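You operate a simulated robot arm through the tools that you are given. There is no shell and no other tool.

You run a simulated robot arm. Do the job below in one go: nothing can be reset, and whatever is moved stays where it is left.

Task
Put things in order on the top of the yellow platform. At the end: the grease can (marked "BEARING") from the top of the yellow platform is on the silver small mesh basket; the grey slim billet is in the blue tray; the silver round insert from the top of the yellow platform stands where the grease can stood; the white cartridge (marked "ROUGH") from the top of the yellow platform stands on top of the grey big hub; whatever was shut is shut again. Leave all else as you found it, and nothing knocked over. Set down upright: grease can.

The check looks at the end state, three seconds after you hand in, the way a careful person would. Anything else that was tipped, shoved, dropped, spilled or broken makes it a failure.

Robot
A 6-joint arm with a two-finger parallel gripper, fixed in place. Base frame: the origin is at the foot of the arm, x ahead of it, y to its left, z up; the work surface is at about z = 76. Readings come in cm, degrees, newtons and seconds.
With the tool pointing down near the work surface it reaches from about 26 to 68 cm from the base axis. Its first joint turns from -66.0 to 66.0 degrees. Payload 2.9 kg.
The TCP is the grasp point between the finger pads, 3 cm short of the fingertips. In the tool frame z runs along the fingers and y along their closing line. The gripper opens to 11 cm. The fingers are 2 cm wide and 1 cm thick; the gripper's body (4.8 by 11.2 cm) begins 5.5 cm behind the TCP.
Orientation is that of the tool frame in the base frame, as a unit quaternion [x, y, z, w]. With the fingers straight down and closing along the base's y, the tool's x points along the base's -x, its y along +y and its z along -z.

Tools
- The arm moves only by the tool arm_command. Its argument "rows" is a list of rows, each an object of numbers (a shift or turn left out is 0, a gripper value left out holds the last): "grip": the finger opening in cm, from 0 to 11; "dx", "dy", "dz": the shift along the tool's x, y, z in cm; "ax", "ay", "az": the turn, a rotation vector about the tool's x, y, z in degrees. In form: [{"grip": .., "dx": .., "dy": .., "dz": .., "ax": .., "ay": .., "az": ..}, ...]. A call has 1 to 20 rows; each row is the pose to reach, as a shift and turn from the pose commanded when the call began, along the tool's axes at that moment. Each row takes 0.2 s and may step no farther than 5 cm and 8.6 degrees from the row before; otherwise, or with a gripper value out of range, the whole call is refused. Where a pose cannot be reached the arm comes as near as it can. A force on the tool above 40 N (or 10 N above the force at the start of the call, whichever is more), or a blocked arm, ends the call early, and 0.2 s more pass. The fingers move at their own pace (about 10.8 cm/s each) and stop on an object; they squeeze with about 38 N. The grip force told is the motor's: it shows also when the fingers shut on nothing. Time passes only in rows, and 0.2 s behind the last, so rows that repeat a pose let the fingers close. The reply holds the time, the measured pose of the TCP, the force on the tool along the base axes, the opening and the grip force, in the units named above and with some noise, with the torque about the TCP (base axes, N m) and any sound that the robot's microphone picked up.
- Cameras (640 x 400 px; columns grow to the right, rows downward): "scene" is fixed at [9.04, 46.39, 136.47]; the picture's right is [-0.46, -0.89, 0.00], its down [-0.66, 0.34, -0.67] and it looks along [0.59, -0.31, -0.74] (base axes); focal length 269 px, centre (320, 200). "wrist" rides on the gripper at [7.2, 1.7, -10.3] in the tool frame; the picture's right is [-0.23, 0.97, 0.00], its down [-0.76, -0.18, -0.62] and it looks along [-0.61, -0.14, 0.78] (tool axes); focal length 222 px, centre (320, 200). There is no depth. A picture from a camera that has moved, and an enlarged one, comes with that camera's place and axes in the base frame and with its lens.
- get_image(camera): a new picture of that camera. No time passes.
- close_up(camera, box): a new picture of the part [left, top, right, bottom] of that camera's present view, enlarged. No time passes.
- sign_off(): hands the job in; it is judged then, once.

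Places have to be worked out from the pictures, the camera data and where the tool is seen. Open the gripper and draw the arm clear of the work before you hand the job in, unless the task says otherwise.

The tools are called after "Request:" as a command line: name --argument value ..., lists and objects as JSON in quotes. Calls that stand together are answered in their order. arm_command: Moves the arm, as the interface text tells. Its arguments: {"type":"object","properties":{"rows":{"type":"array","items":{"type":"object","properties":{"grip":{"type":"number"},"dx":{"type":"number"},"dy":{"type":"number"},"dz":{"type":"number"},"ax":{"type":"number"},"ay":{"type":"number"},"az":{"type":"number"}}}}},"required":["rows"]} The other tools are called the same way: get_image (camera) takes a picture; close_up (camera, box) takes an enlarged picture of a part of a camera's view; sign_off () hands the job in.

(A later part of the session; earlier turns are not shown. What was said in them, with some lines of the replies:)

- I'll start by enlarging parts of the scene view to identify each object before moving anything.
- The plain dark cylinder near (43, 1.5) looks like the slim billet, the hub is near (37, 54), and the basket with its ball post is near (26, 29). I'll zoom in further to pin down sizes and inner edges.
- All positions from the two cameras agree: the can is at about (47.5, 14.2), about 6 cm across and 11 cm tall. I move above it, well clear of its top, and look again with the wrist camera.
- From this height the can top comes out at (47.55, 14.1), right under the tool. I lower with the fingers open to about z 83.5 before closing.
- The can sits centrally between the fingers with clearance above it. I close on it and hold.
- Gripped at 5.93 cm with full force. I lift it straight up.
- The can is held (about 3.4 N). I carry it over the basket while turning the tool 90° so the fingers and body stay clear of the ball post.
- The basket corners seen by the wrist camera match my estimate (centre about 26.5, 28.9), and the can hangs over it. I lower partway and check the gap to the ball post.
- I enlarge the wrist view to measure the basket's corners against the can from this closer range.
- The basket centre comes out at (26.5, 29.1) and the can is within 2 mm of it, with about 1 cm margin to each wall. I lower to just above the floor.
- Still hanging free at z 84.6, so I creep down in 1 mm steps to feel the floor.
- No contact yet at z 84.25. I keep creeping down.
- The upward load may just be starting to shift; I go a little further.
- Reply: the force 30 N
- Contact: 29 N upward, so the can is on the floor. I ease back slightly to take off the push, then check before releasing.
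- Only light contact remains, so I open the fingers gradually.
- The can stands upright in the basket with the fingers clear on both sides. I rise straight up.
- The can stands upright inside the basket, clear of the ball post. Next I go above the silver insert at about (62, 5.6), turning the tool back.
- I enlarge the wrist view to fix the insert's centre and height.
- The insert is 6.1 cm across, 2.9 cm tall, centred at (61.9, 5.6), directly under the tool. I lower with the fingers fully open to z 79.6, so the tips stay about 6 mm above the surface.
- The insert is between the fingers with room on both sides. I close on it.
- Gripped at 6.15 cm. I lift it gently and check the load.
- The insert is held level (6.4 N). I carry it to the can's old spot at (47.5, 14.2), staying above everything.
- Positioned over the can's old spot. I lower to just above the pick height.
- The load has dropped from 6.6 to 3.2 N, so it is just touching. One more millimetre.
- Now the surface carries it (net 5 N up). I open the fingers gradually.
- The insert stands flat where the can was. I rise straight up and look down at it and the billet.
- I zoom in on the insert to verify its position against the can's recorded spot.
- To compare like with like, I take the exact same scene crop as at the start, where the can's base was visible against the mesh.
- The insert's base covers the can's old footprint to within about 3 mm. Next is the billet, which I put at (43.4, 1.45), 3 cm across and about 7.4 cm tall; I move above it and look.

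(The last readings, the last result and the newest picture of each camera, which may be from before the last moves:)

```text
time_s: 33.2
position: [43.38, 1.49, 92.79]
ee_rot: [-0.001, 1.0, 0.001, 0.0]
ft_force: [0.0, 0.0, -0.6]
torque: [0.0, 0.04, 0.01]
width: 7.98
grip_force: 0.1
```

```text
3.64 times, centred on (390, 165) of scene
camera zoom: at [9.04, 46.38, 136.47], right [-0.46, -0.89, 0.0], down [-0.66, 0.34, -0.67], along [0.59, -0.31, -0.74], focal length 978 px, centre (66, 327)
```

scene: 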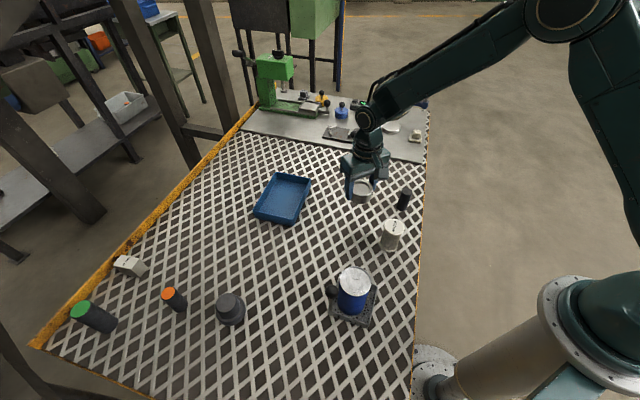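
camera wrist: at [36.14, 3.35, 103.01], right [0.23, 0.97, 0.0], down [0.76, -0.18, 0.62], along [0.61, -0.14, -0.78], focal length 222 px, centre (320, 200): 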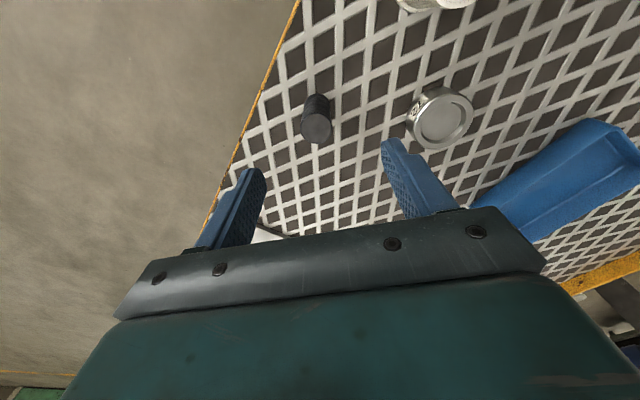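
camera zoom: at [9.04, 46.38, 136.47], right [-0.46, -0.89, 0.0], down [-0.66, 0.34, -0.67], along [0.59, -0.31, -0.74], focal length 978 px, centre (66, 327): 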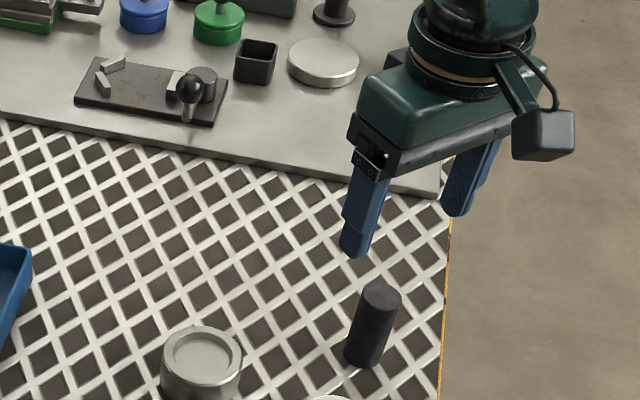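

The billet's top is about 2–3 mm to the right of the tool centre, so I correct by that and lower to z 81.5.

Request:
arm_command --rows '[{"grip": 8, "dy": -0.25, "dz": 2}, {"dy": -0.25, "dz": 5}, {"dy": -0.25, "dz": 8}, {"dy": -0.25, "dz": 10}, {"dy": -0.25, "dz": 11.15}, {"dy": -0.25, "dz": 11.15}]'

Request:
get_image --camera "wrist"

Request:
close_up --camera "scene" --box '[340, 120, 440, 230]'

```text
time_s: 34.6
position: [43.3, 1.35, 81.53]
ee_rot: [0.0, 1.0, 0.0, -0.001]
ft_force: [0.3, -1.0, 0.0]
torque: [-0.04, 0.01, -0.03]
width: 8.01
grip_force: 0.0
```

```text
taken
camera wrist: at [36.17, 3.26, 91.72], right [0.23, 0.97, 0.0], down [0.76, -0.18, 0.62], along [0.61, -0.14, -0.78], focal length 222 px, centre (320, 200)
```

wrist: 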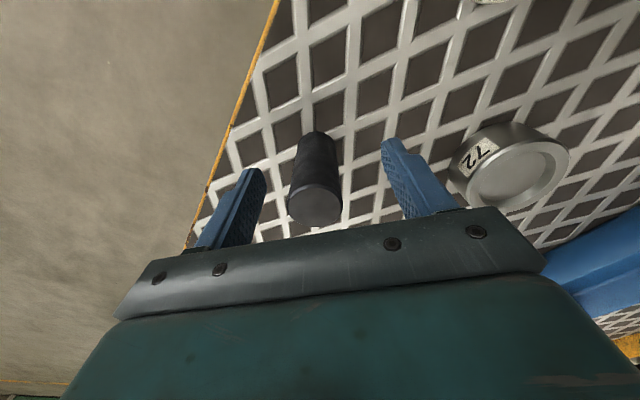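

```text
3.64 times, centred on (390, 175) of scene
camera zoom: at [9.04, 46.39, 136.47], right [-0.46, -0.89, 0.0], down [-0.66, 0.34, -0.67], along [0.59, -0.31, -0.74], focal length 978 px, centre (66, 291)
```

zoom: 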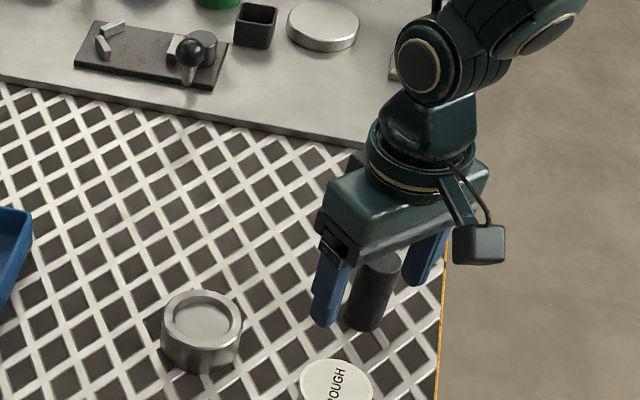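

The billet is between the fingers. I close on it.

Request:
arm_command --rows '[{"grip": 5}, {"grip": 3.6}, {"grip": 2}, {"grip": 2}, {"grip": 2}]'

```text
time_s: 35.8
position: [43.44, 1.43, 81.51]
ee_rot: [0.0, 1.0, 0.0, 0.0]
ft_force: [0.5, 0.7, 0.6]
torque: [-0.03, -0.01, 0.03]
width: 2.94
grip_force: 38.1
```

Gripped at 2.94 cm. I lift it clear.

Request:
arm_command --rows '[{"grip": 2, "dz": -0.7}, {"dz": -2.5}, {"dz": -5}, {"dz": -8}, {"dz": -11}, {"dz": -13.5}, {"dz": -13.5}]'

Request:
get_image --camera "scene"

```text
time_s: 37.4
position: [43.16, 1.39, 95.09]
ee_rot: [0.0, 1.0, 0.0, -0.001]
ft_force: [0.0, 0.5, -4.1]
torque: [0.01, 0.02, 0.0]
width: 2.94
grip_force: 38.2
```

```text
taken
```

scene: 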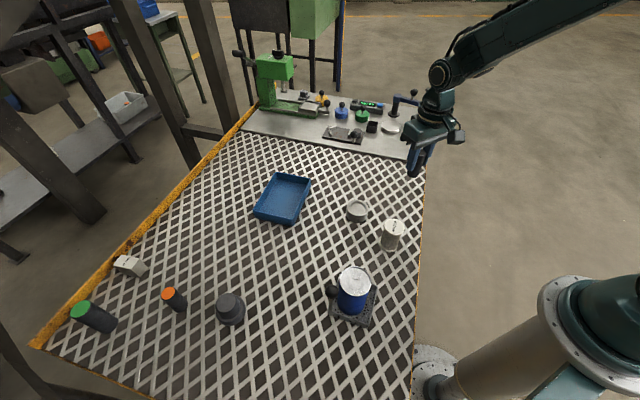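

The billet hangs free (4 N). I carry it over the near half of the blue tray, turning the tool so the fingers close parallel to the tray's near wall.

Request:
arm_command --rows '[{"grip": 2, "dx": -0.7, "dy": 1.2, "az": -3}, {"dx": -2.1, "dy": 3.5, "az": -6}, {"dx": -3.6, "dy": 6.0, "az": -10}, {"dx": -5.1, "dy": 8.6, "az": -14}, {"dx": -6.6, "dy": 11.2, "az": -18}, {"dx": -8.1, "dy": 13.7, "az": -23}, {"dx": -9.6, "dy": 16.2, "az": -28}, {"dx": -11.1, "dy": 18.7, "az": -32}, {"dx": -12.6, "dy": 21.2, "az": -36}, {"dx": -14.1, "dy": 23.7, "az": -40}, {"dx": -15.4, "dy": 25.9, "az": -44}, {"dx": -16.3, "dy": 27.4, "az": -46}, {"dx": -16.75, "dy": 28.2, "az": -47}, {"dx": -16.75, "dy": 28.2, "az": -47}]'

Request:
get_image --camera "wrist"

Request:
get_image --camera "scene"

```text
time_s: 40.4
position: [60.09, 29.42, 94.99]
ee_rot: [-0.399, 0.917, -0.001, -0.001]
ft_force: [0.0, 0.2, -4.4]
torque: [0.05, 0.03, -0.03]
width: 2.95
grip_force: 38.0
```

```text
taken
camera wrist: at [53.97, 25.49, 105.21], right [-0.56, 0.83, 0.0], down [0.65, 0.44, 0.62], along [0.52, 0.35, -0.78], focal length 222 px, centre (320, 200)
```

wrist: 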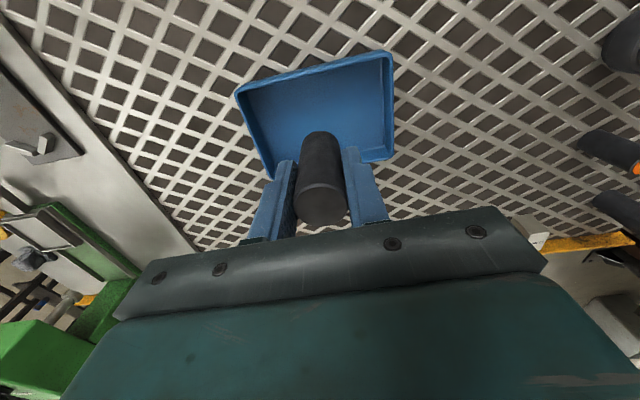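

```text
taken
```

scene: 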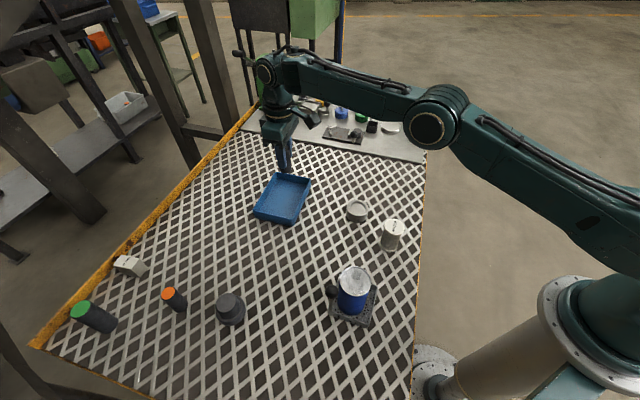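

The tray corners seen by the wrist match my estimate, and the billet hangs over the floor about 2 cm inside the near rim. I lower to just above the tray floor.

Request:
arm_command --rows '[{"grip": 2, "dz": 2.5}, {"dz": 5}, {"dz": 7.5}, {"dz": 10}, {"dz": 11.5}, {"dz": 12.2}, {"dz": 12.2}]'

Request:
get_image --camera "wrist"

Request:
close_up --camera "scene" --box '[230, 110, 340, 235]'

```text
time_s: 42.0
position: [60.25, 29.46, 82.79]
ee_rot: [-0.399, 0.917, -0.001, 0.001]
ft_force: [0.0, -0.4, -3.5]
torque: [0.0, 0.0, 0.0]
width: 2.94
grip_force: 37.8
```

```text
taken
camera wrist: at [54.09, 25.53, 93.01], right [-0.56, 0.83, 0.0], down [0.65, 0.44, 0.62], along [0.52, 0.35, -0.78], focal length 222 px, centre (320, 200)
```

wrist: 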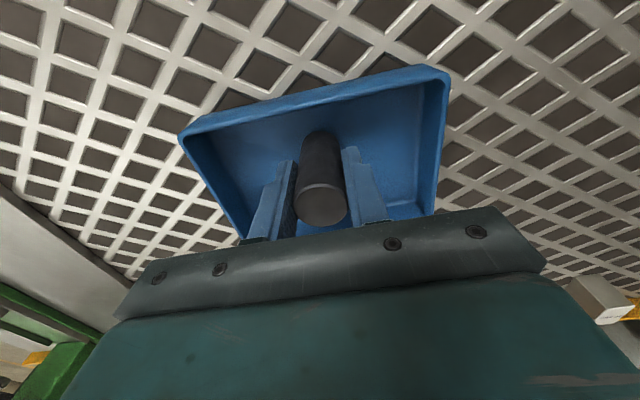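

```text
3.20 times, centred on (285, 172) of scene
camera zoom: at [9.04, 46.39, 136.47], right [-0.46, -0.89, 0.0], down [-0.66, 0.34, -0.67], along [0.59, -0.31, -0.74], focal length 860 px, centre (432, 288)
```

zoom: 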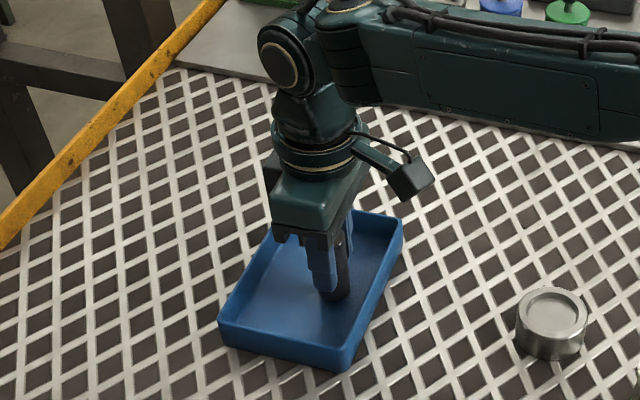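

The billet is well inside the walls and still hanging. I creep down to find the floor.

Request:
arm_command --rows '[{"grip": 2, "dz": 0.15}, {"dz": 0.3}, {"dz": 0.45}, {"dz": 0.45}]'

```text
time_s: 43.0
position: [60.11, 29.49, 82.37]
ee_rot: [-0.398, 0.917, 0.0, 0.0]
ft_force: [-0.3, 0.6, -3.1]
torque: [0.02, -0.02, 0.03]
width: 2.97
grip_force: 37.9
```

Request:
arm_command --rows '[{"grip": 2, "dz": 0.1}, {"dz": 0.2}, {"dz": 0.2}]'

```text
time_s: 43.8
position: [60.12, 29.36, 82.15]
ee_rot: [-0.398, 0.917, 0.0, 0.0]
ft_force: [0.2, 0.2, -4.3]
torque: [-0.03, -0.03, -0.03]
width: 2.92
grip_force: 37.8
```

Still free at z 82.15; continuing in small steps.

Request:
arm_command --rows '[{"grip": 2, "dz": 0.1}, {"dz": 0.2}, {"dz": 0.2}]'

```text
time_s: 44.6
position: [60.07, 29.44, 81.96]
ee_rot: [-0.399, 0.917, 0.001, 0.001]
ft_force: [-0.8, -2.9, 4.4]
torque: [-0.15, 0.07, 0.05]
width: 2.95
grip_force: 38.8
```

Light contact with the tray floor (net 4 N up). I open gradually.

Request:
arm_command --rows '[{"grip": 3.1}, {"grip": 3.4}, {"grip": 4}, {"grip": 5}, {"grip": 6}, {"grip": 6}]'

Request:
get_image --camera "wrist"

Request:
close_up --camera "scene" --box '[230, 110, 340, 235]'

```text
time_s: 46.0
position: [60.18, 29.4, 81.92]
ee_rot: [-0.399, 0.917, 0.0, 0.0]
ft_force: [-0.5, -0.1, -1.1]
torque: [-0.03, 0.0, 0.01]
width: 5.99
grip_force: 0.1
```

```text
taken
camera wrist: at [53.97, 25.51, 92.15], right [-0.56, 0.83, 0.0], down [0.65, 0.44, 0.62], along [0.52, 0.35, -0.78], focal length 222 px, centre (320, 200)
```

wrist: 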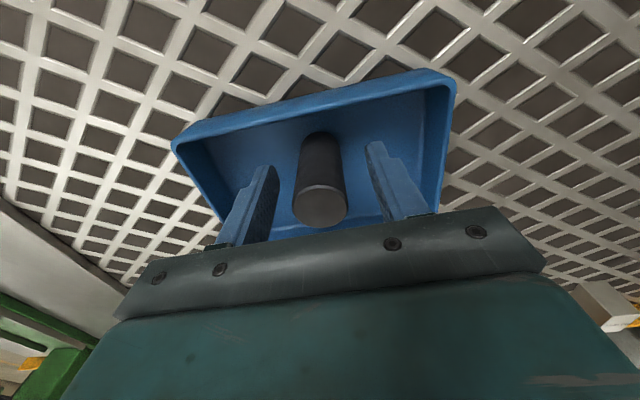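

```text
3.20 times, centred on (285, 172) of scene
camera zoom: at [9.04, 46.39, 136.47], right [-0.46, -0.89, 0.0], down [-0.66, 0.34, -0.67], along [0.59, -0.31, -0.74], focal length 860 px, centre (432, 288)
```

zoom: 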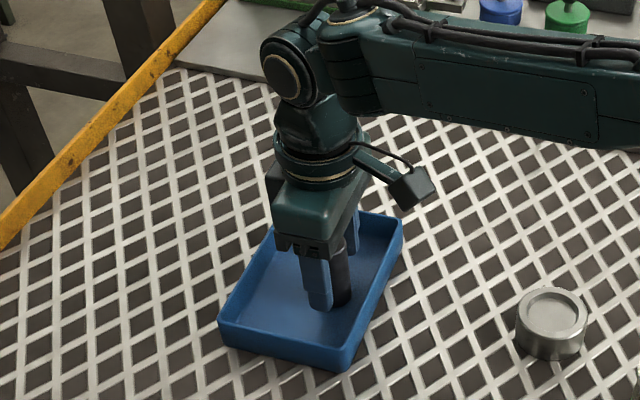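

The billet stands free in the tray with the fingers open around it. I rise straight up.

Request:
arm_command --rows '[{"grip": 6, "dz": -1.5}, {"dz": -4}, {"dz": -7.5}, {"dz": -11}, {"dz": -14}, {"dz": -14}]'

Request:
get_image --camera "scene"

Request:
close_up --camera "scene" --box '[230, 140, 440, 260]'

```text
time_s: 47.4
position: [60.05, 29.43, 96.05]
ee_rot: [-0.399, 0.917, 0.0, 0.0]
ft_force: [-0.5, 0.7, 0.4]
torque: [-0.01, -0.02, -0.01]
width: 5.97
grip_force: 0.0
```

```text
taken
```

scene: 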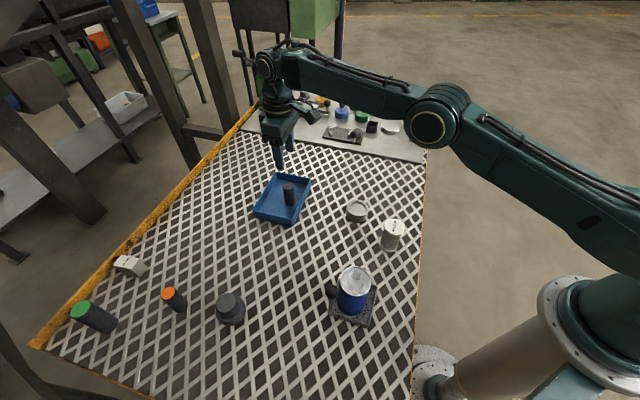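

```text
3.05 times, centred on (335, 200) of scene
camera zoom: at [9.04, 46.39, 136.47], right [-0.46, -0.89, 0.0], down [-0.66, 0.34, -0.67], along [0.59, -0.31, -0.74], focal length 819 px, centre (274, 200)
```

zoom: 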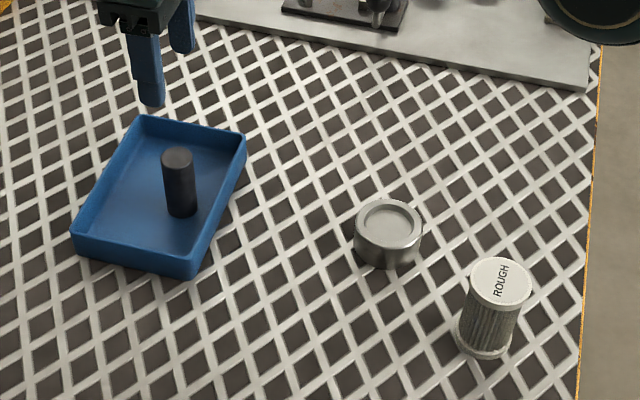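

The billet stands upright in the tray. Now I go to the white cartridge at about (34.8, 12.75), turning the tool back square.

Request:
arm_command --rows '[{"grip": 8.5, "dx": 2.95, "dy": 0.72, "az": 4.7}, {"dx": 5.89, "dy": 1.44, "az": 9.4}, {"dx": 8.84, "dy": 2.15, "az": 14.1}, {"dx": 11.79, "dy": 2.87, "az": 18.8}, {"dx": 14.74, "dy": 3.59, "az": 23.5}, {"dx": 17.68, "dy": 4.31, "az": 28.2}, {"dx": 20.63, "dy": 5.03, "az": 32.9}, {"dx": 23.58, "dy": 5.74, "az": 37.6}, {"dx": 26.52, "dy": 6.46, "az": 42.3}, {"dx": 29.47, "dy": 7.18, "az": 47}, {"dx": 29.47, "dy": 7.18, "az": 47}]'

Request:
get_image --camera "wrist"

Request:
close_up --camera "wrist" --box '[250, 50, 390, 160]'

Request:
get_image --camera "scene"

```text
time_s: 49.8
position: [34.76, 12.85, 95.96]
ee_rot: [0.001, 1.0, 0.0, 0.001]
ft_force: [-0.3, 0.0, 0.5]
torque: [-0.02, -0.02, 0.02]
width: 8.5
grip_force: 0.0
```

```text
taken
camera wrist: at [27.54, 14.79, 106.25], right [0.23, 0.97, 0.0], down [0.76, -0.18, 0.62], along [0.61, -0.14, -0.78], focal length 222 px, centre (320, 200)
```

wrist: 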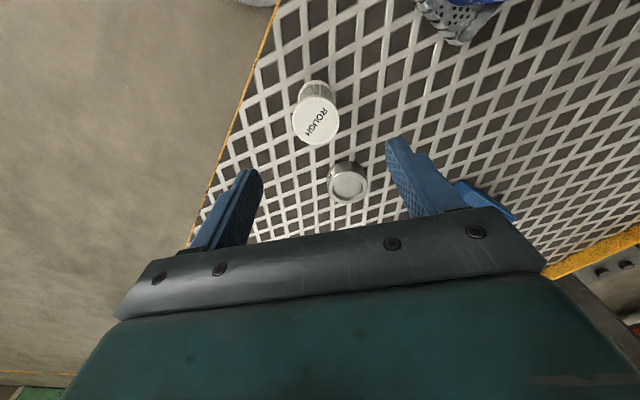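

```text
3.64 times, centred on (320, 105) of wrist
camera zoom: at [27.54, 14.79, 106.25], right [0.23, 0.97, 0.0], down [0.76, -0.18, 0.62], along [0.61, -0.14, -0.78], focal length 808 px, centre (320, 546)
```

zoom: 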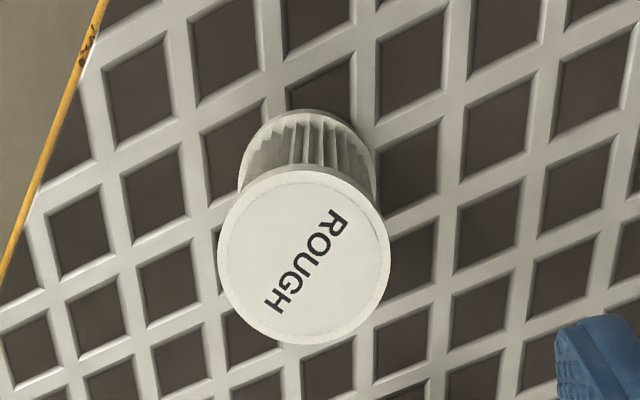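

```text
taken
```

scene: 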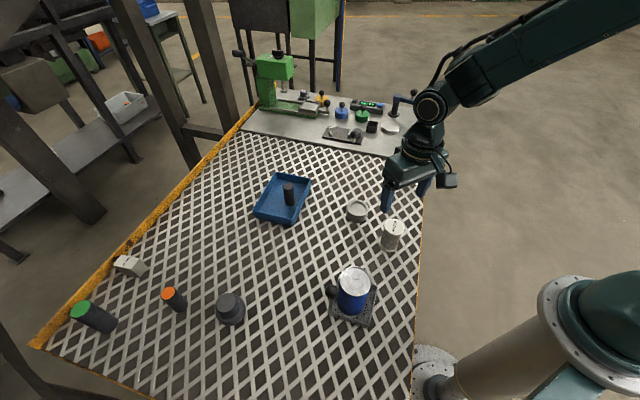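

The cartridge's cap is centred about 2 mm right of the tool and 4.7 cm across. I correct and lower around it to z 81, with the fingers either side of the pleated body.

Request:
arm_command --rows '[{"grip": 9, "dy": -0.2, "dz": 3}, {"dy": -0.2, "dz": 7}, {"dy": -0.2, "dz": 10.5}, {"dy": -0.2, "dz": 13}, {"dy": -0.2, "dz": 14.5}, {"dy": -0.2, "dz": 14.95}, {"dy": -0.2, "dz": 14.95}]'

Request:
get_image --camera "wrist"

Request:
close_up --camera "scene" --box '[340, 160, 440, 270]'

```text
time_s: 51.4
position: [34.8, 12.62, 80.87]
ee_rot: [0.0, 1.0, 0.0, 0.0]
ft_force: [-0.2, 1.1, -0.3]
torque: [0.0, 0.02, 0.0]
width: 8.98
grip_force: 0.0
```

```text
taken
camera wrist: at [27.59, 14.45, 91.11], right [0.23, 0.97, 0.0], down [0.76, -0.18, 0.62], along [0.61, -0.14, -0.78], focal length 222 px, centre (320, 200)
```

wrist: 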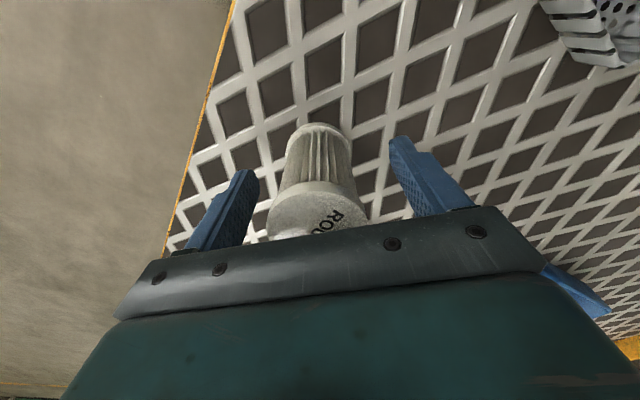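

```text
3.64 times, centred on (390, 215) of scene
camera zoom: at [9.04, 46.39, 136.47], right [-0.46, -0.89, 0.0], down [-0.66, 0.34, -0.67], along [0.59, -0.31, -0.74], focal length 978 px, centre (66, 146)
```

zoom: 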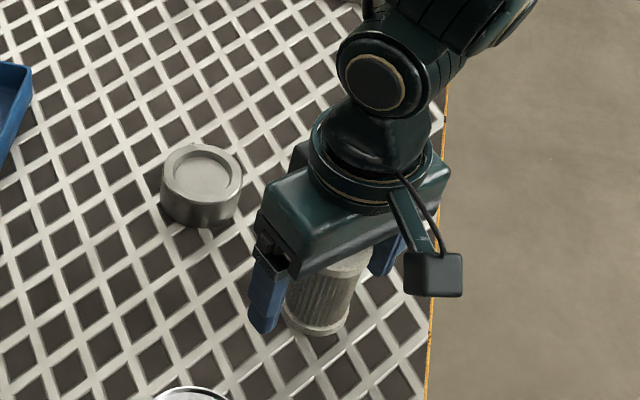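

The cartridge sits between the fingers with room above. I close on it.

Request:
arm_command --rows '[{"grip": 6.5}, {"grip": 5.2}, {"grip": 3.5}, {"grip": 3.5}, {"grip": 3.5}]'

```text
time_s: 52.6
position: [34.64, 12.56, 80.87]
ee_rot: [-0.001, 1.0, 0.001, 0.0]
ft_force: [-0.2, -0.3, -0.1]
torque: [0.01, -0.03, 0.0]
width: 4.67
grip_force: 38.4
```

Gripped at 4.67 cm. I lift it and check the load and attitude.

Request:
arm_command --rows '[{"grip": 3.5, "dz": -0.7}, {"dz": -2.5}, {"dz": -5.5}, {"dz": -8.5}, {"dz": -11.5}, {"dz": -14.5}, {"dz": -17}, {"dz": -17}]'

Request:
close_up --camera "scene" --box '[340, 110, 460, 250]'

Request:
get_image --camera "wrist"

```text
time_s: 54.4
position: [34.87, 12.54, 98.02]
ee_rot: [0.0, 1.0, 0.0, 0.0]
ft_force: [-0.6, 0.8, -0.6]
torque: [0.03, 0.02, 0.0]
width: 4.7
grip_force: 38.0
```

```text
2.86 times, centred on (400, 180) of scene
camera zoom: at [9.04, 46.39, 136.47], right [-0.46, -0.89, 0.0], down [-0.66, 0.34, -0.67], along [0.59, -0.31, -0.74], focal length 768 px, centre (91, 257)
```

zoom: 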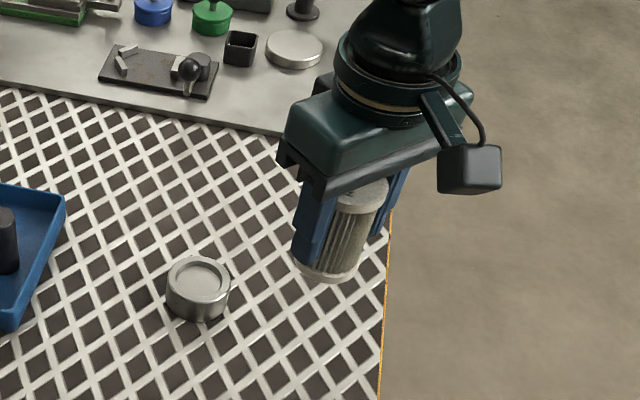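

```text
taken
camera wrist: at [27.73, 14.47, 108.34], right [0.23, 0.97, 0.0], down [0.76, -0.18, 0.62], along [0.61, -0.14, -0.78], focal length 222 px, centre (320, 200)
```

wrist: 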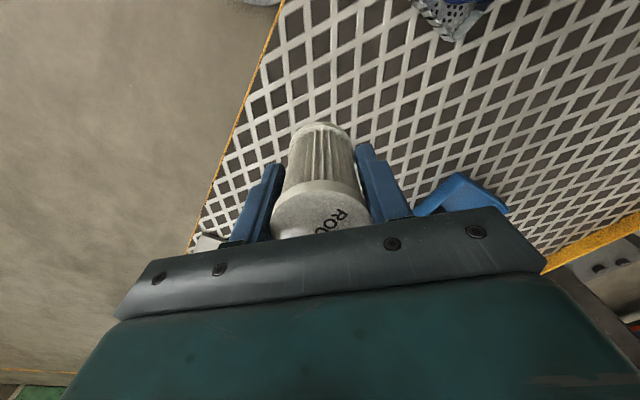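

The light cartridge is held upright. I carry it to a spot beside the hub so I can see the hub past the cartridge with the wrist camera.

Request:
arm_command --rows '[{"grip": 3.5, "dx": -0.3, "dy": 1.45, "az": -2}, {"dx": -0.8, "dy": 4.2, "az": -6}, {"dx": -1.4, "dy": 7.1, "az": -10}, {"dx": -2.0, "dy": 10.0, "az": -14}, {"dx": -2.6, "dy": 13.0, "az": -18}, {"dx": -3.2, "dy": 16.0, "az": -22}, {"dx": -3.8, "dy": 19.0, "az": -26}, {"dx": -4.4, "dy": 22.0, "az": -30}, {"dx": -5.0, "dy": 25.0, "az": -34}, {"dx": -5.6, "dy": 28.0, "az": -38}, {"dx": -6.2, "dy": 31.0, "az": -42}, {"dx": -6.7, "dy": 33.8, "az": -46}, {"dx": -7.1, "dy": 35.8, "az": -49}, {"dx": -7.2, "dy": 36.45, "az": -50}, {"dx": -7.2, "dy": 36.45, "az": -50}]'

Request:
get_image --camera "wrist"

Request:
get_image --camera "scene"

```text
time_s: 57.6
position: [41.88, 48.96, 98.02]
ee_rot: [-0.423, 0.906, 0.001, -0.001]
ft_force: [-0.5, 0.9, -1.3]
torque: [0.0, 0.01, -0.01]
width: 4.69
grip_force: 37.8
```

```text
taken
camera wrist: at [36.05, 44.78, 108.17], right [-0.6, 0.8, 0.0], down [0.63, 0.47, 0.62], along [0.5, 0.37, -0.78], focal length 222 px, centre (320, 200)
```

wrist: 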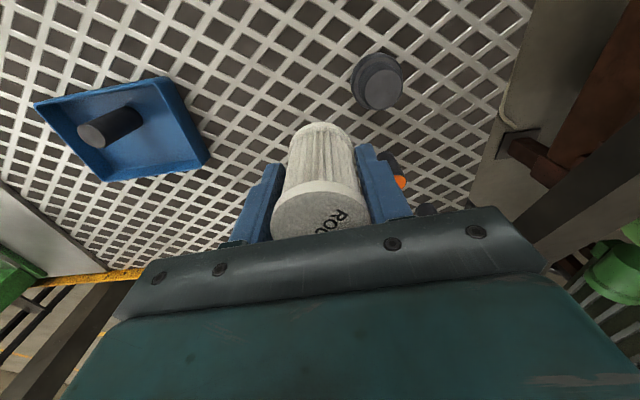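

```text
taken
```

scene: 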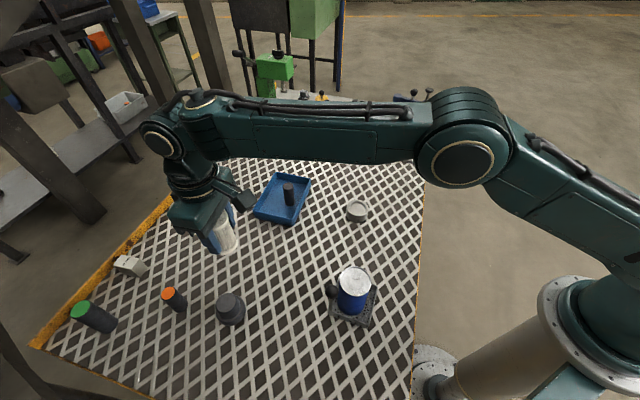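

The hub is visible to the right of the cartridge. I zoom in on it in both views to get its top's position and height.

Request:
close_up --camera "wrist" --box '[330, 40, 430, 120]'

Request:
close_up --camera "scene" --box '[205, 280, 255, 335]'

```text
5.00 times, centred on (380, 80) of wrist
camera zoom: at [36.05, 44.78, 108.17], right [-0.6, 0.8, 0.0], down [0.63, 0.47, 0.62], along [0.5, 0.37, -0.78], focal length 1111 px, centre (20, 800)
```

zoom: 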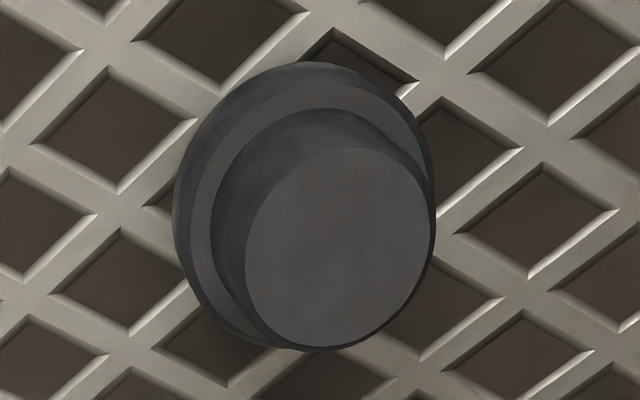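

```text
7.27 times, centred on (230, 308) of scene
camera zoom: at [9.04, 46.39, 136.47], right [-0.46, -0.89, 0.0], down [-0.66, 0.34, -0.67], along [0.59, -0.31, -0.74], focal length 1955 px, centre (974, -582)
```

zoom: 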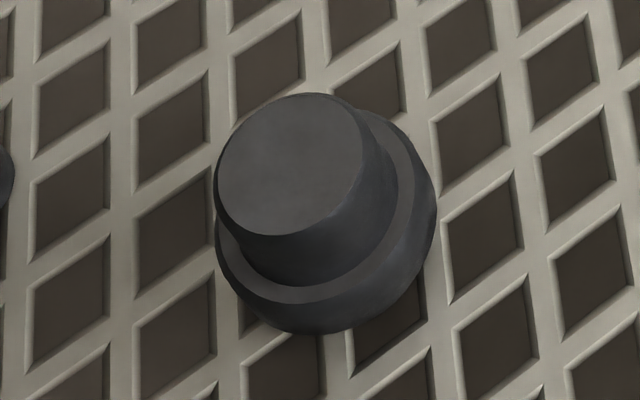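

The two views intersect at a hub centre of (36.45, 53.75) with its flat top (about 4.2 cm across) near z 81.8. I slide the cartridge sideways over it, still about 11 cm above.

Request:
arm_command --rows '[{"grip": 3.5, "dx": 0, "dy": 0.8}, {"dx": 0, "dy": 2.4}, {"dx": 0, "dy": 4.2}, {"dx": -0.05, "dy": 6.0}, {"dx": -0.07, "dy": 7.0}, {"dx": -0.07, "dy": 7.3}, {"dx": -0.07, "dy": 7.3}]'

Request:
get_image --camera "wrist"

Request:
close_up --camera "scene" --box '[150, 190, 290, 340]'

```text
time_s: 59.2
position: [36.27, 53.88, 97.98]
ee_rot: [-0.423, 0.906, 0.001, 0.0]
ft_force: [0.7, -1.2, -0.9]
torque: [0.0, 0.03, 0.02]
width: 4.7
grip_force: 38.2
```

```text
taken
camera wrist: at [30.43, 49.55, 108.18], right [-0.6, 0.8, 0.0], down [0.63, 0.47, 0.62], along [0.5, 0.37, -0.78], focal length 222 px, centre (320, 200)
```

wrist: 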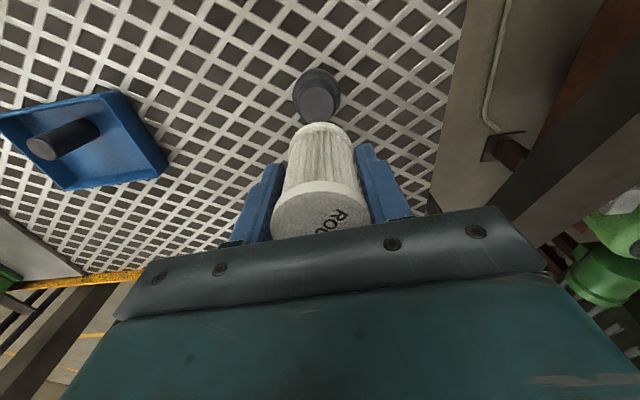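

```text
2.67 times, centred on (220, 265) of scene
camera zoom: at [9.04, 46.39, 136.47], right [-0.46, -0.89, 0.0], down [-0.66, 0.34, -0.67], along [0.59, -0.31, -0.74], focal length 717 px, centre (587, 27)
```

zoom: 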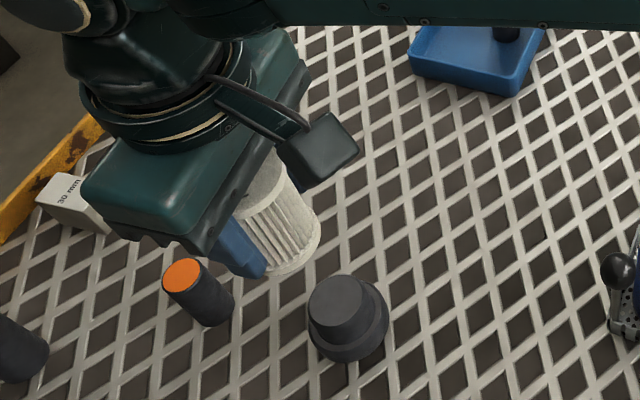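

I check the hub's top against the tool axis in the wrist view: an object exactly under the tool at this depth should appear near (320, 103).

Request:
close_up --camera "wrist" --box '[260, 50, 380, 150]'

```text
4.00 times, centred on (320, 100) of wrist
camera zoom: at [30.43, 49.55, 108.18], right [-0.6, 0.8, 0.0], down [0.63, 0.47, 0.62], along [0.5, 0.37, -0.78], focal length 888 px, centre (320, 600)
```

zoom: 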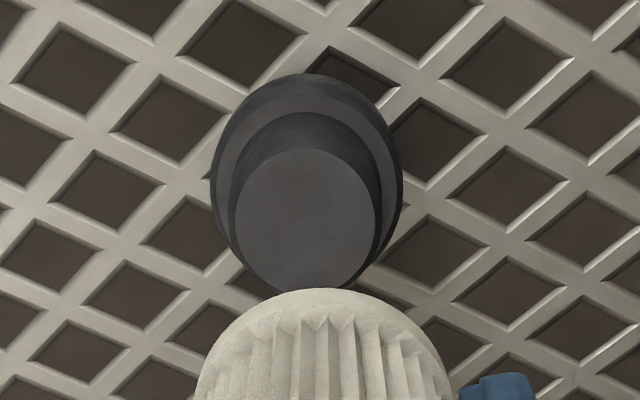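

The hub top sits about 3.5 mm to the left of the tool axis (fore-aft is right). I correct sideways and lower partway for a closer check.

Request:
arm_command --rows '[{"grip": 3.5, "dy": -0.35, "dz": 1}, {"dy": -0.35, "dz": 3}, {"dy": -0.35, "dz": 5}, {"dy": -0.35, "dz": 6.5}, {"dy": -0.35, "dz": 7}, {"dy": -0.35, "dz": 7}]'

Request:
get_image --camera "wrist"

Request:
close_up --camera "wrist" --box '[260, 40, 380, 140]'

Request:
close_up --camera "scene" --box '[180, 235, 280, 335]'

```text
time_s: 60.6
position: [36.59, 53.41, 90.73]
ee_rot: [-0.423, 0.906, 0.0, 0.0]
ft_force: [-0.4, -0.2, -0.2]
torque: [0.05, 0.02, -0.02]
width: 4.7
grip_force: 37.8
```

```text
taken
camera wrist: at [30.75, 49.21, 101.12], right [-0.6, 0.8, 0.0], down [0.63, 0.47, 0.62], along [0.5, 0.37, -0.78], focal length 222 px, centre (320, 200)
```

wrist: 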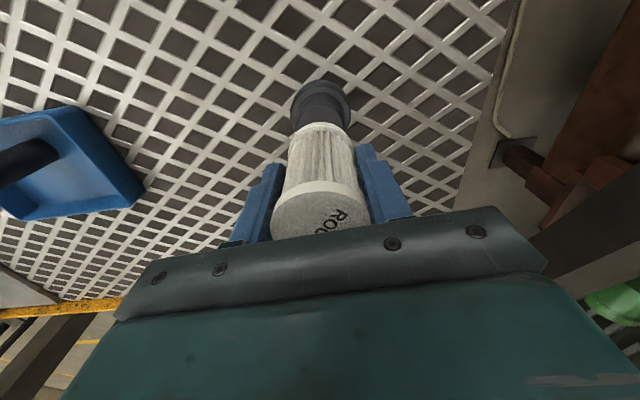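

```text
4.00 times, centred on (320, 90) of wrist
camera zoom: at [30.75, 49.21, 101.12], right [-0.6, 0.8, 0.0], down [0.63, 0.47, 0.62], along [0.5, 0.37, -0.78], focal length 888 px, centre (320, 640)
```

zoom: 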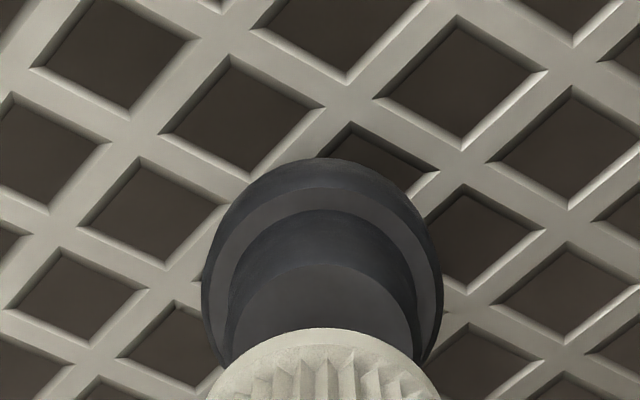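

```text
4.00 times, centred on (230, 285) of scene
camera zoom: at [9.04, 46.39, 136.47], right [-0.46, -0.89, 0.0], down [-0.66, 0.34, -0.67], along [0.59, -0.31, -0.74], focal length 1075 px, centre (680, -140)
```

zoom: 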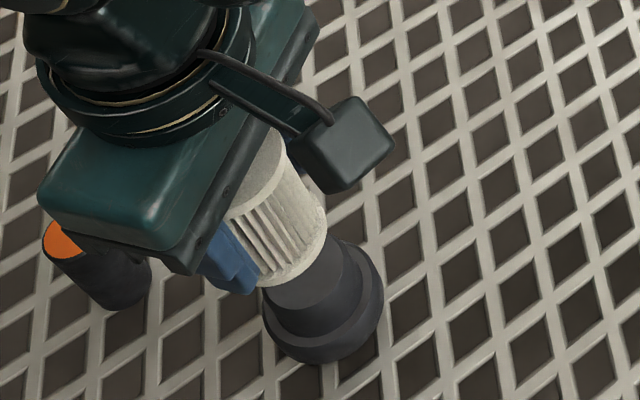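

Now the hub and cartridge are concentric in the wrist view (both centred on column ~322), and the disc's near edge is within 1 mm of the expected row. I lower to about 1 cm above the hub.

Request:
arm_command --rows '[{"grip": 3.5, "dz": 1}, {"dz": 2}, {"dz": 2.7}, {"dz": 3.1}, {"dz": 3.1}]'

Request:
close_up --camera "scene" --box '[190, 250, 270, 335]'

Request:
close_up --camera "wrist" --box '[260, 50, 380, 150]'

```text
time_s: 61.8
position: [36.6, 53.46, 87.78]
ee_rot: [-0.422, 0.907, 0.0, 0.0]
ft_force: [0.3, 0.0, -0.6]
torque: [0.0, -0.02, -0.03]
width: 4.69
grip_force: 38.4
```

```text
4.71 times, centred on (230, 292) of scene
camera zoom: at [9.04, 46.39, 136.47], right [-0.46, -0.89, 0.0], down [-0.66, 0.34, -0.67], along [0.59, -0.31, -0.74], focal length 1265 px, centre (744, -235)
```

zoom: 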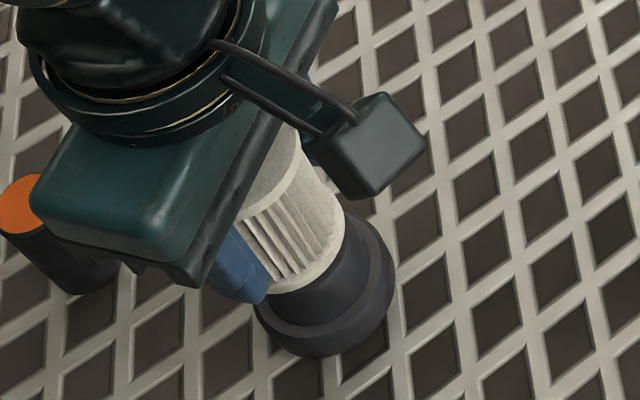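

```text
4.00 times, centred on (320, 100) of wrist
camera zoom: at [30.79, 49.23, 98.07], right [-0.6, 0.8, 0.0], down [0.63, 0.47, 0.62], along [0.5, 0.37, -0.78], focal length 888 px, centre (320, 600)
```

zoom: 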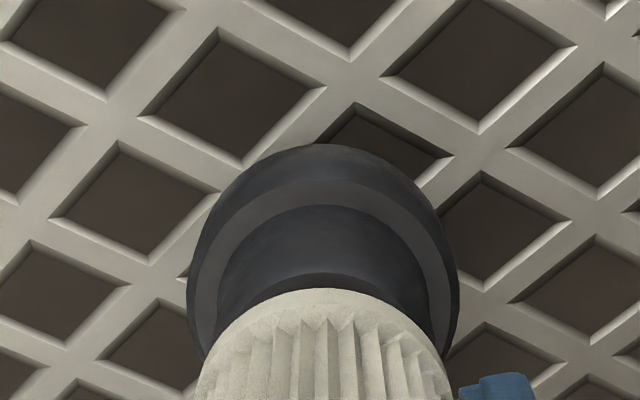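

Still concentric. I creep down in small steps, watching the force.

Request:
arm_command --rows '[{"grip": 3.5, "dz": 0.15}, {"dz": 0.3}, {"dz": 0.45}, {"dz": 0.45}]'

```text
time_s: 62.8
position: [36.64, 53.49, 87.4]
ee_rot: [-0.423, 0.906, -0.001, 0.0]
ft_force: [0.3, 1.0, -0.1]
torque: [-0.01, 0.03, 0.02]
width: 4.69
grip_force: 38.2
```

Request:
arm_command --rows '[{"grip": 3.5, "dz": 0.1}, {"dz": 0.2}, {"dz": 0.3}, {"dz": 0.3}]'

```text
time_s: 63.8
position: [36.62, 53.66, 87.31]
ee_rot: [-0.422, 0.906, 0.001, 0.002]
ft_force: [-0.2, -4.1, 14.4]
torque: [-0.27, 0.15, 0.02]
width: 4.67
grip_force: 37.8
```

Contact at 14 N, so the cartridge rests on the hub. I ease back slightly to relieve it.

Request:
arm_command --rows '[{"grip": 3.5, "dz": -0.06}, {"dz": -0.06}]'

Request:
close_up --camera "scene" --box '[190, 250, 270, 335]'

Request:
close_up --camera "wrist" --box '[240, 50, 400, 250]'

```text
time_s: 64.4
position: [36.62, 53.43, 87.23]
ee_rot: [-0.423, 0.906, 0.0, 0.002]
ft_force: [0.0, -0.8, 15.5]
torque: [-0.08, 0.08, -0.01]
width: 4.73
grip_force: 37.6
```

```text
4.71 times, centred on (230, 292) of scene
camera zoom: at [9.02, 46.36, 136.48], right [-0.46, -0.89, 0.0], down [-0.66, 0.34, -0.67], along [0.59, -0.31, -0.74], focal length 1265 px, centre (744, -235)
```

zoom: 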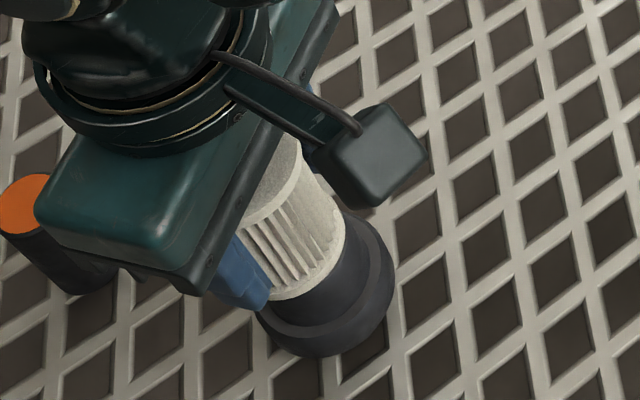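

```text
2.00 times, centred on (320, 150) of wrist
camera zoom: at [30.75, 49.3, 97.48], right [-0.6, 0.8, 0.0], down [0.62, 0.47, 0.63], along [0.5, 0.38, -0.78], focal length 444 px, centre (320, 300)
```

zoom: 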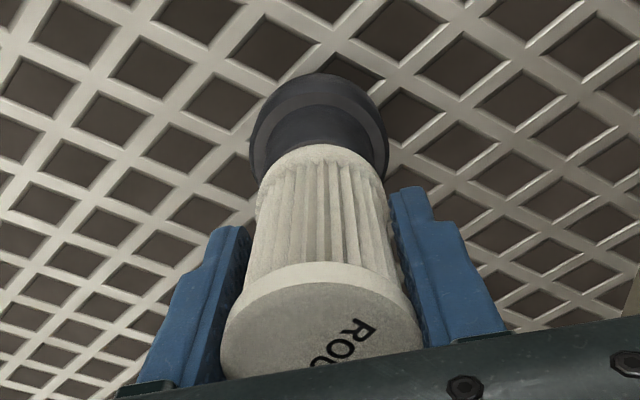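

The load is still 15 N, so I back off another millimetre before opening.

Request:
arm_command --rows '[{"grip": 3.5, "dz": -0.08}, {"dz": -0.08}]'

```text
time_s: 65.0
position: [36.65, 53.61, 87.28]
ee_rot: [-0.422, 0.906, 0.001, 0.0]
ft_force: [3.5, 4.7, 11.5]
torque: [0.16, -0.11, -0.03]
width: 4.66
grip_force: 38.0
```

Request:
arm_command --rows '[{"grip": 3.5, "dz": -0.06}, {"dz": -0.06}]'

```text
time_s: 65.6
position: [36.62, 53.6, 87.31]
ee_rot: [-0.422, 0.907, 0.0, 0.0]
ft_force: [3.5, 1.7, 9.6]
torque: [0.08, -0.16, -0.02]
width: 4.66
grip_force: 38.2
```

Request:
arm_command --rows '[{"grip": 3.5, "dz": -0.06}, {"dz": -0.06}]'

```text
time_s: 66.2
position: [36.63, 53.44, 87.27]
ee_rot: [-0.423, 0.906, -0.002, -0.001]
ft_force: [-0.6, 0.0, 2.6]
torque: [0.1, 0.0, 0.02]
width: 4.67
grip_force: 37.6
```

The push is down to 2.6 N, a gentle rest. I open the fingers slowly.

Request:
arm_command --rows '[{"grip": 4.8}, {"grip": 5.0}, {"grip": 5.4}, {"grip": 6.0}, {"grip": 7.0}, {"grip": 8.0}, {"grip": 8.0}]'

Request:
close_up --camera "wrist" --box '[220, 50, 420, 250]'

Request:
close_up --camera "scene" --box '[170, 230, 290, 340]'

```text
time_s: 67.8
position: [36.62, 53.55, 87.55]
ee_rot: [-0.423, 0.906, 0.001, 0.001]
ft_force: [0.5, -0.2, 0.3]
torque: [0.0, -0.01, -0.02]
width: 7.99
grip_force: 0.0
```

```text
2.00 times, centred on (320, 150) of wrist
camera zoom: at [30.73, 49.25, 97.61], right [-0.6, 0.8, 0.0], down [0.63, 0.47, 0.62], along [0.5, 0.37, -0.78], focal length 444 px, centre (320, 300)
```

zoom: 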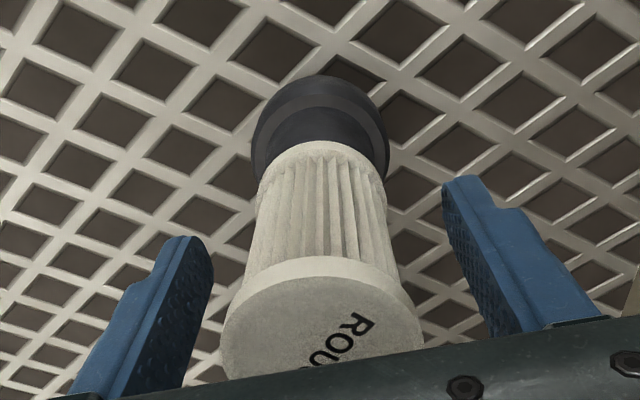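

```text
3.64 times, centred on (230, 285) of scene
camera zoom: at [9.04, 46.39, 136.47], right [-0.46, -0.89, 0.0], down [-0.66, 0.34, -0.67], along [0.59, -0.31, -0.74], focal length 978 px, centre (647, -109)
```

zoom: 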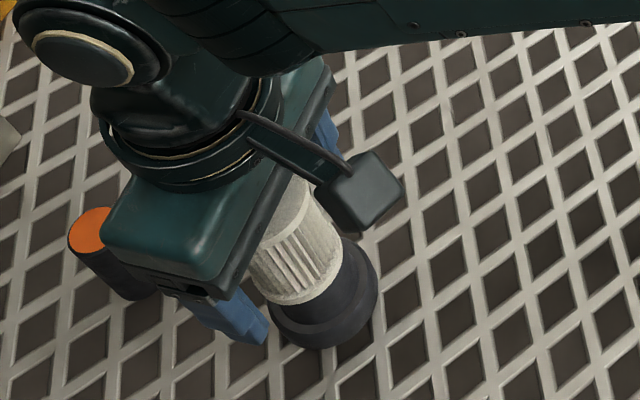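

The cartridge stands on the hub with both fingers clear. I rise straight up.

Request:
arm_command --rows '[{"grip": 8, "dz": -1}, {"dz": -3}, {"dz": -6}, {"dz": -10}, {"dz": -14}, {"dz": -14}]'

Request:
get_image --camera "wrist"

Request:
get_image --camera "scene"

Request:
close_up --camera "scene" --box '[170, 230, 290, 340]'

```text
time_s: 69.2
position: [36.71, 53.46, 101.35]
ee_rot: [-0.423, 0.906, 0.0, 0.001]
ft_force: [0.5, 0.4, 0.5]
torque: [-0.01, 0.02, -0.01]
width: 7.99
grip_force: 0.1
```

```text
taken
camera wrist: at [30.81, 49.21, 111.56], right [-0.6, 0.8, 0.0], down [0.63, 0.47, 0.62], along [0.5, 0.37, -0.78], focal length 222 px, centre (320, 200)
```

wrist: 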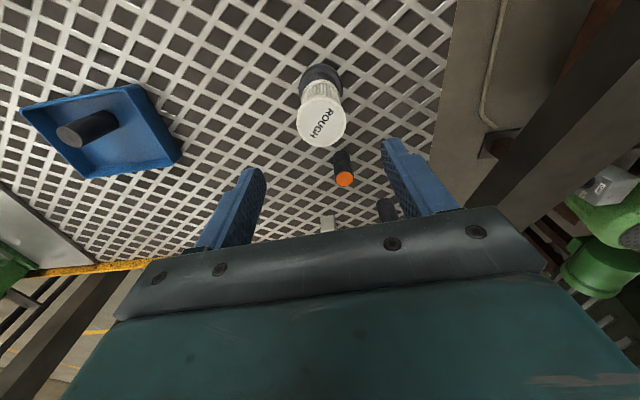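

```text
taken
```

scene: 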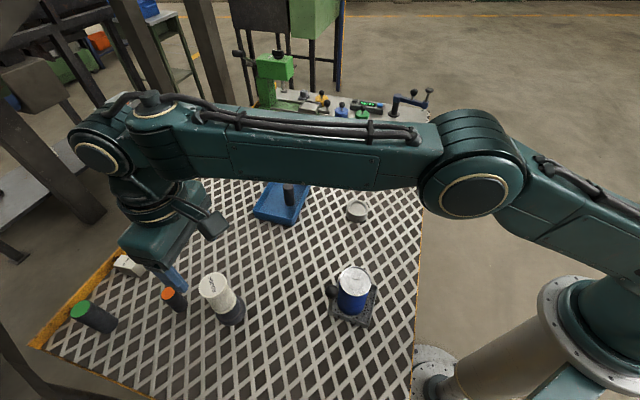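

```text
3.64 times, centred on (230, 285) of scene
camera zoom: at [9.04, 46.39, 136.47], right [-0.46, -0.89, 0.0], down [-0.66, 0.34, -0.67], along [0.59, -0.31, -0.74], focal length 978 px, centre (647, -109)
```

zoom: 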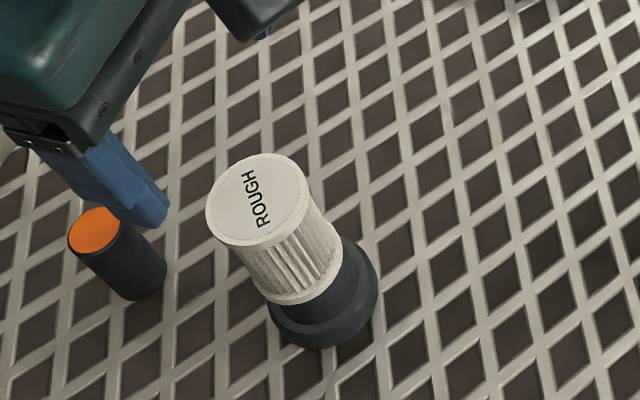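

The cartridge stands upright and centred on the hub, and the orange-topped piece is untouched. I draw the arm up and back to its starting place, clear of the work.

Request:
arm_command --rows '[{"grip": 8, "dz": -4}, {"dz": -8}, {"dx": 2.0, "dy": -2.2, "dz": -9.5, "az": 4}, {"dx": 4.2, "dy": -4.6, "dz": -9.5, "az": 8.5}, {"dx": 6.5, "dy": -7.0, "dz": -9.5, "az": 13}, {"dx": 8.8, "dy": -9.5, "dz": -9.5, "az": 18}, {"dx": 11.1, "dy": -12.0, "dz": -9.5, "az": 23}, {"dx": 13.4, "dy": -14.5, "dz": -9.5, "az": 28}, {"dx": 15.7, "dy": -17.0, "dz": -9.5, "az": 33}, {"dx": 18.0, "dy": -19.5, "dz": -9.5, "az": 38}, {"dx": 20.3, "dy": -22.0, "dz": -9.5, "az": 42.5}, {"dx": 22.5, "dy": -24.4, "dz": -9.5, "az": 47}, {"dx": 24.07, "dy": -26.08, "dz": -9.5, "az": 50}, {"grip": 11, "dx": 24.07, "dy": -26.08, "dz": -9.5, "az": 50}]'

Request:
get_image --camera "scene"

Request:
close_up --camera "scene" --box '[240, 150, 440, 275]'

Request:
close_up --camera "scene" --box '[200, 250, 400, 375]'

Request:
close_up --camera "scene" --box '[40, 235, 240, 360]'

```text
time_s: 72.2
position: [41.13, 18.37, 111.03]
ee_rot: [0.001, 1.0, 0.0, 0.0]
ft_force: [0.1, -0.5, 0.1]
torque: [0.03, -0.02, -0.01]
width: 11.0
grip_force: 0.0
out of reach, approached as far as the arm can: row 2, 3
```

```text
taken
```

scene: 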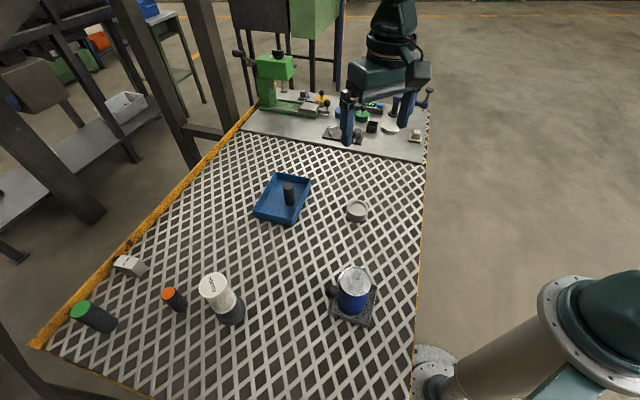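

```text
3.20 times, centred on (340, 212) of scene
camera zoom: at [9.04, 46.38, 136.47], right [-0.46, -0.89, 0.0], down [-0.66, 0.34, -0.67], along [0.59, -0.31, -0.74], focal length 860 px, centre (256, 160)
```

zoom: 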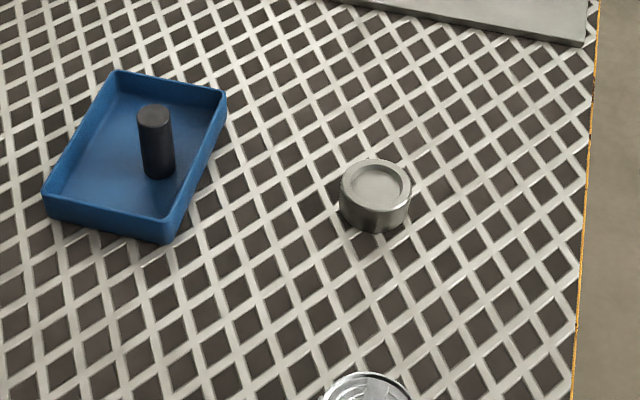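

```text
3.20 times, centred on (300, 312) of scene
camera zoom: at [9.04, 46.38, 136.47], right [-0.46, -0.89, 0.0], down [-0.66, 0.34, -0.67], along [0.59, -0.31, -0.74], focal length 860 px, centre (384, -160)
```

zoom: 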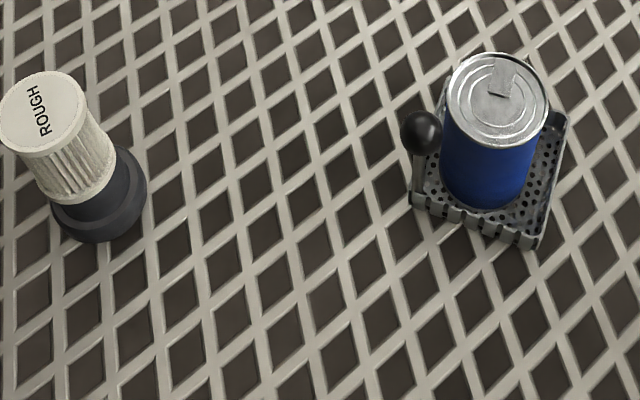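

```text
3.20 times, centred on (140, 298) of scene
camera zoom: at [9.04, 46.38, 136.47], right [-0.46, -0.89, 0.0], down [-0.66, 0.34, -0.67], along [0.59, -0.31, -0.74], focal length 860 px, centre (896, -112)
```

zoom: 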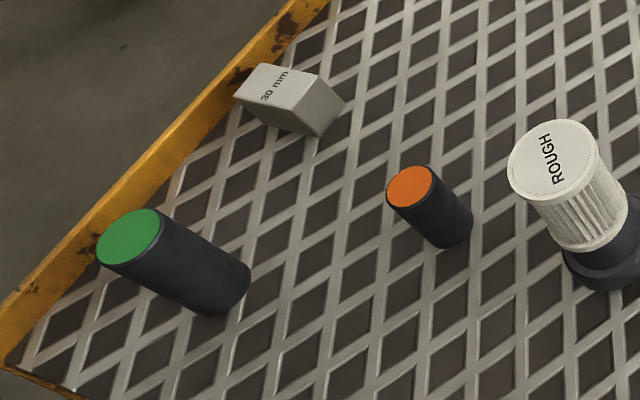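

All four pieces are where they belong: the can is upright in the basket, the billet is in the tray, the insert is on the can's old spot, and the cartridge is on the hub. Everything else matches the first pictures, nothing was opened, and the arm is clear with the gripper open, so I hand in.

Request:
sign_off

```text
The job is handed in.
```

The job is handed in, and all four pieces are in the places you asked for. In the last pictures nothing is tipped, and I saw no sign that anything else had moved.

- **Grease can ("BEARING"):** it stands upright inside the silver mesh basket, clear of the ball post.
- **Grey slim billet:** it stands upright in the blue tray. I took the plain dark cylinder near the right edge to be this piece. The two dark cylinders with coloured ends were out of reach and I left them alone.
- **Silver round insert:** it stands where the can stood, about 3 mm off the can's original centre.
- **White cartridge ("ROUGH"):** it stands upright and centred on top of the grey big hub.

Nothing had to be opened, so there was nothing to shut again. The gripper is open and the arm is back at its starting position, clear of the work.
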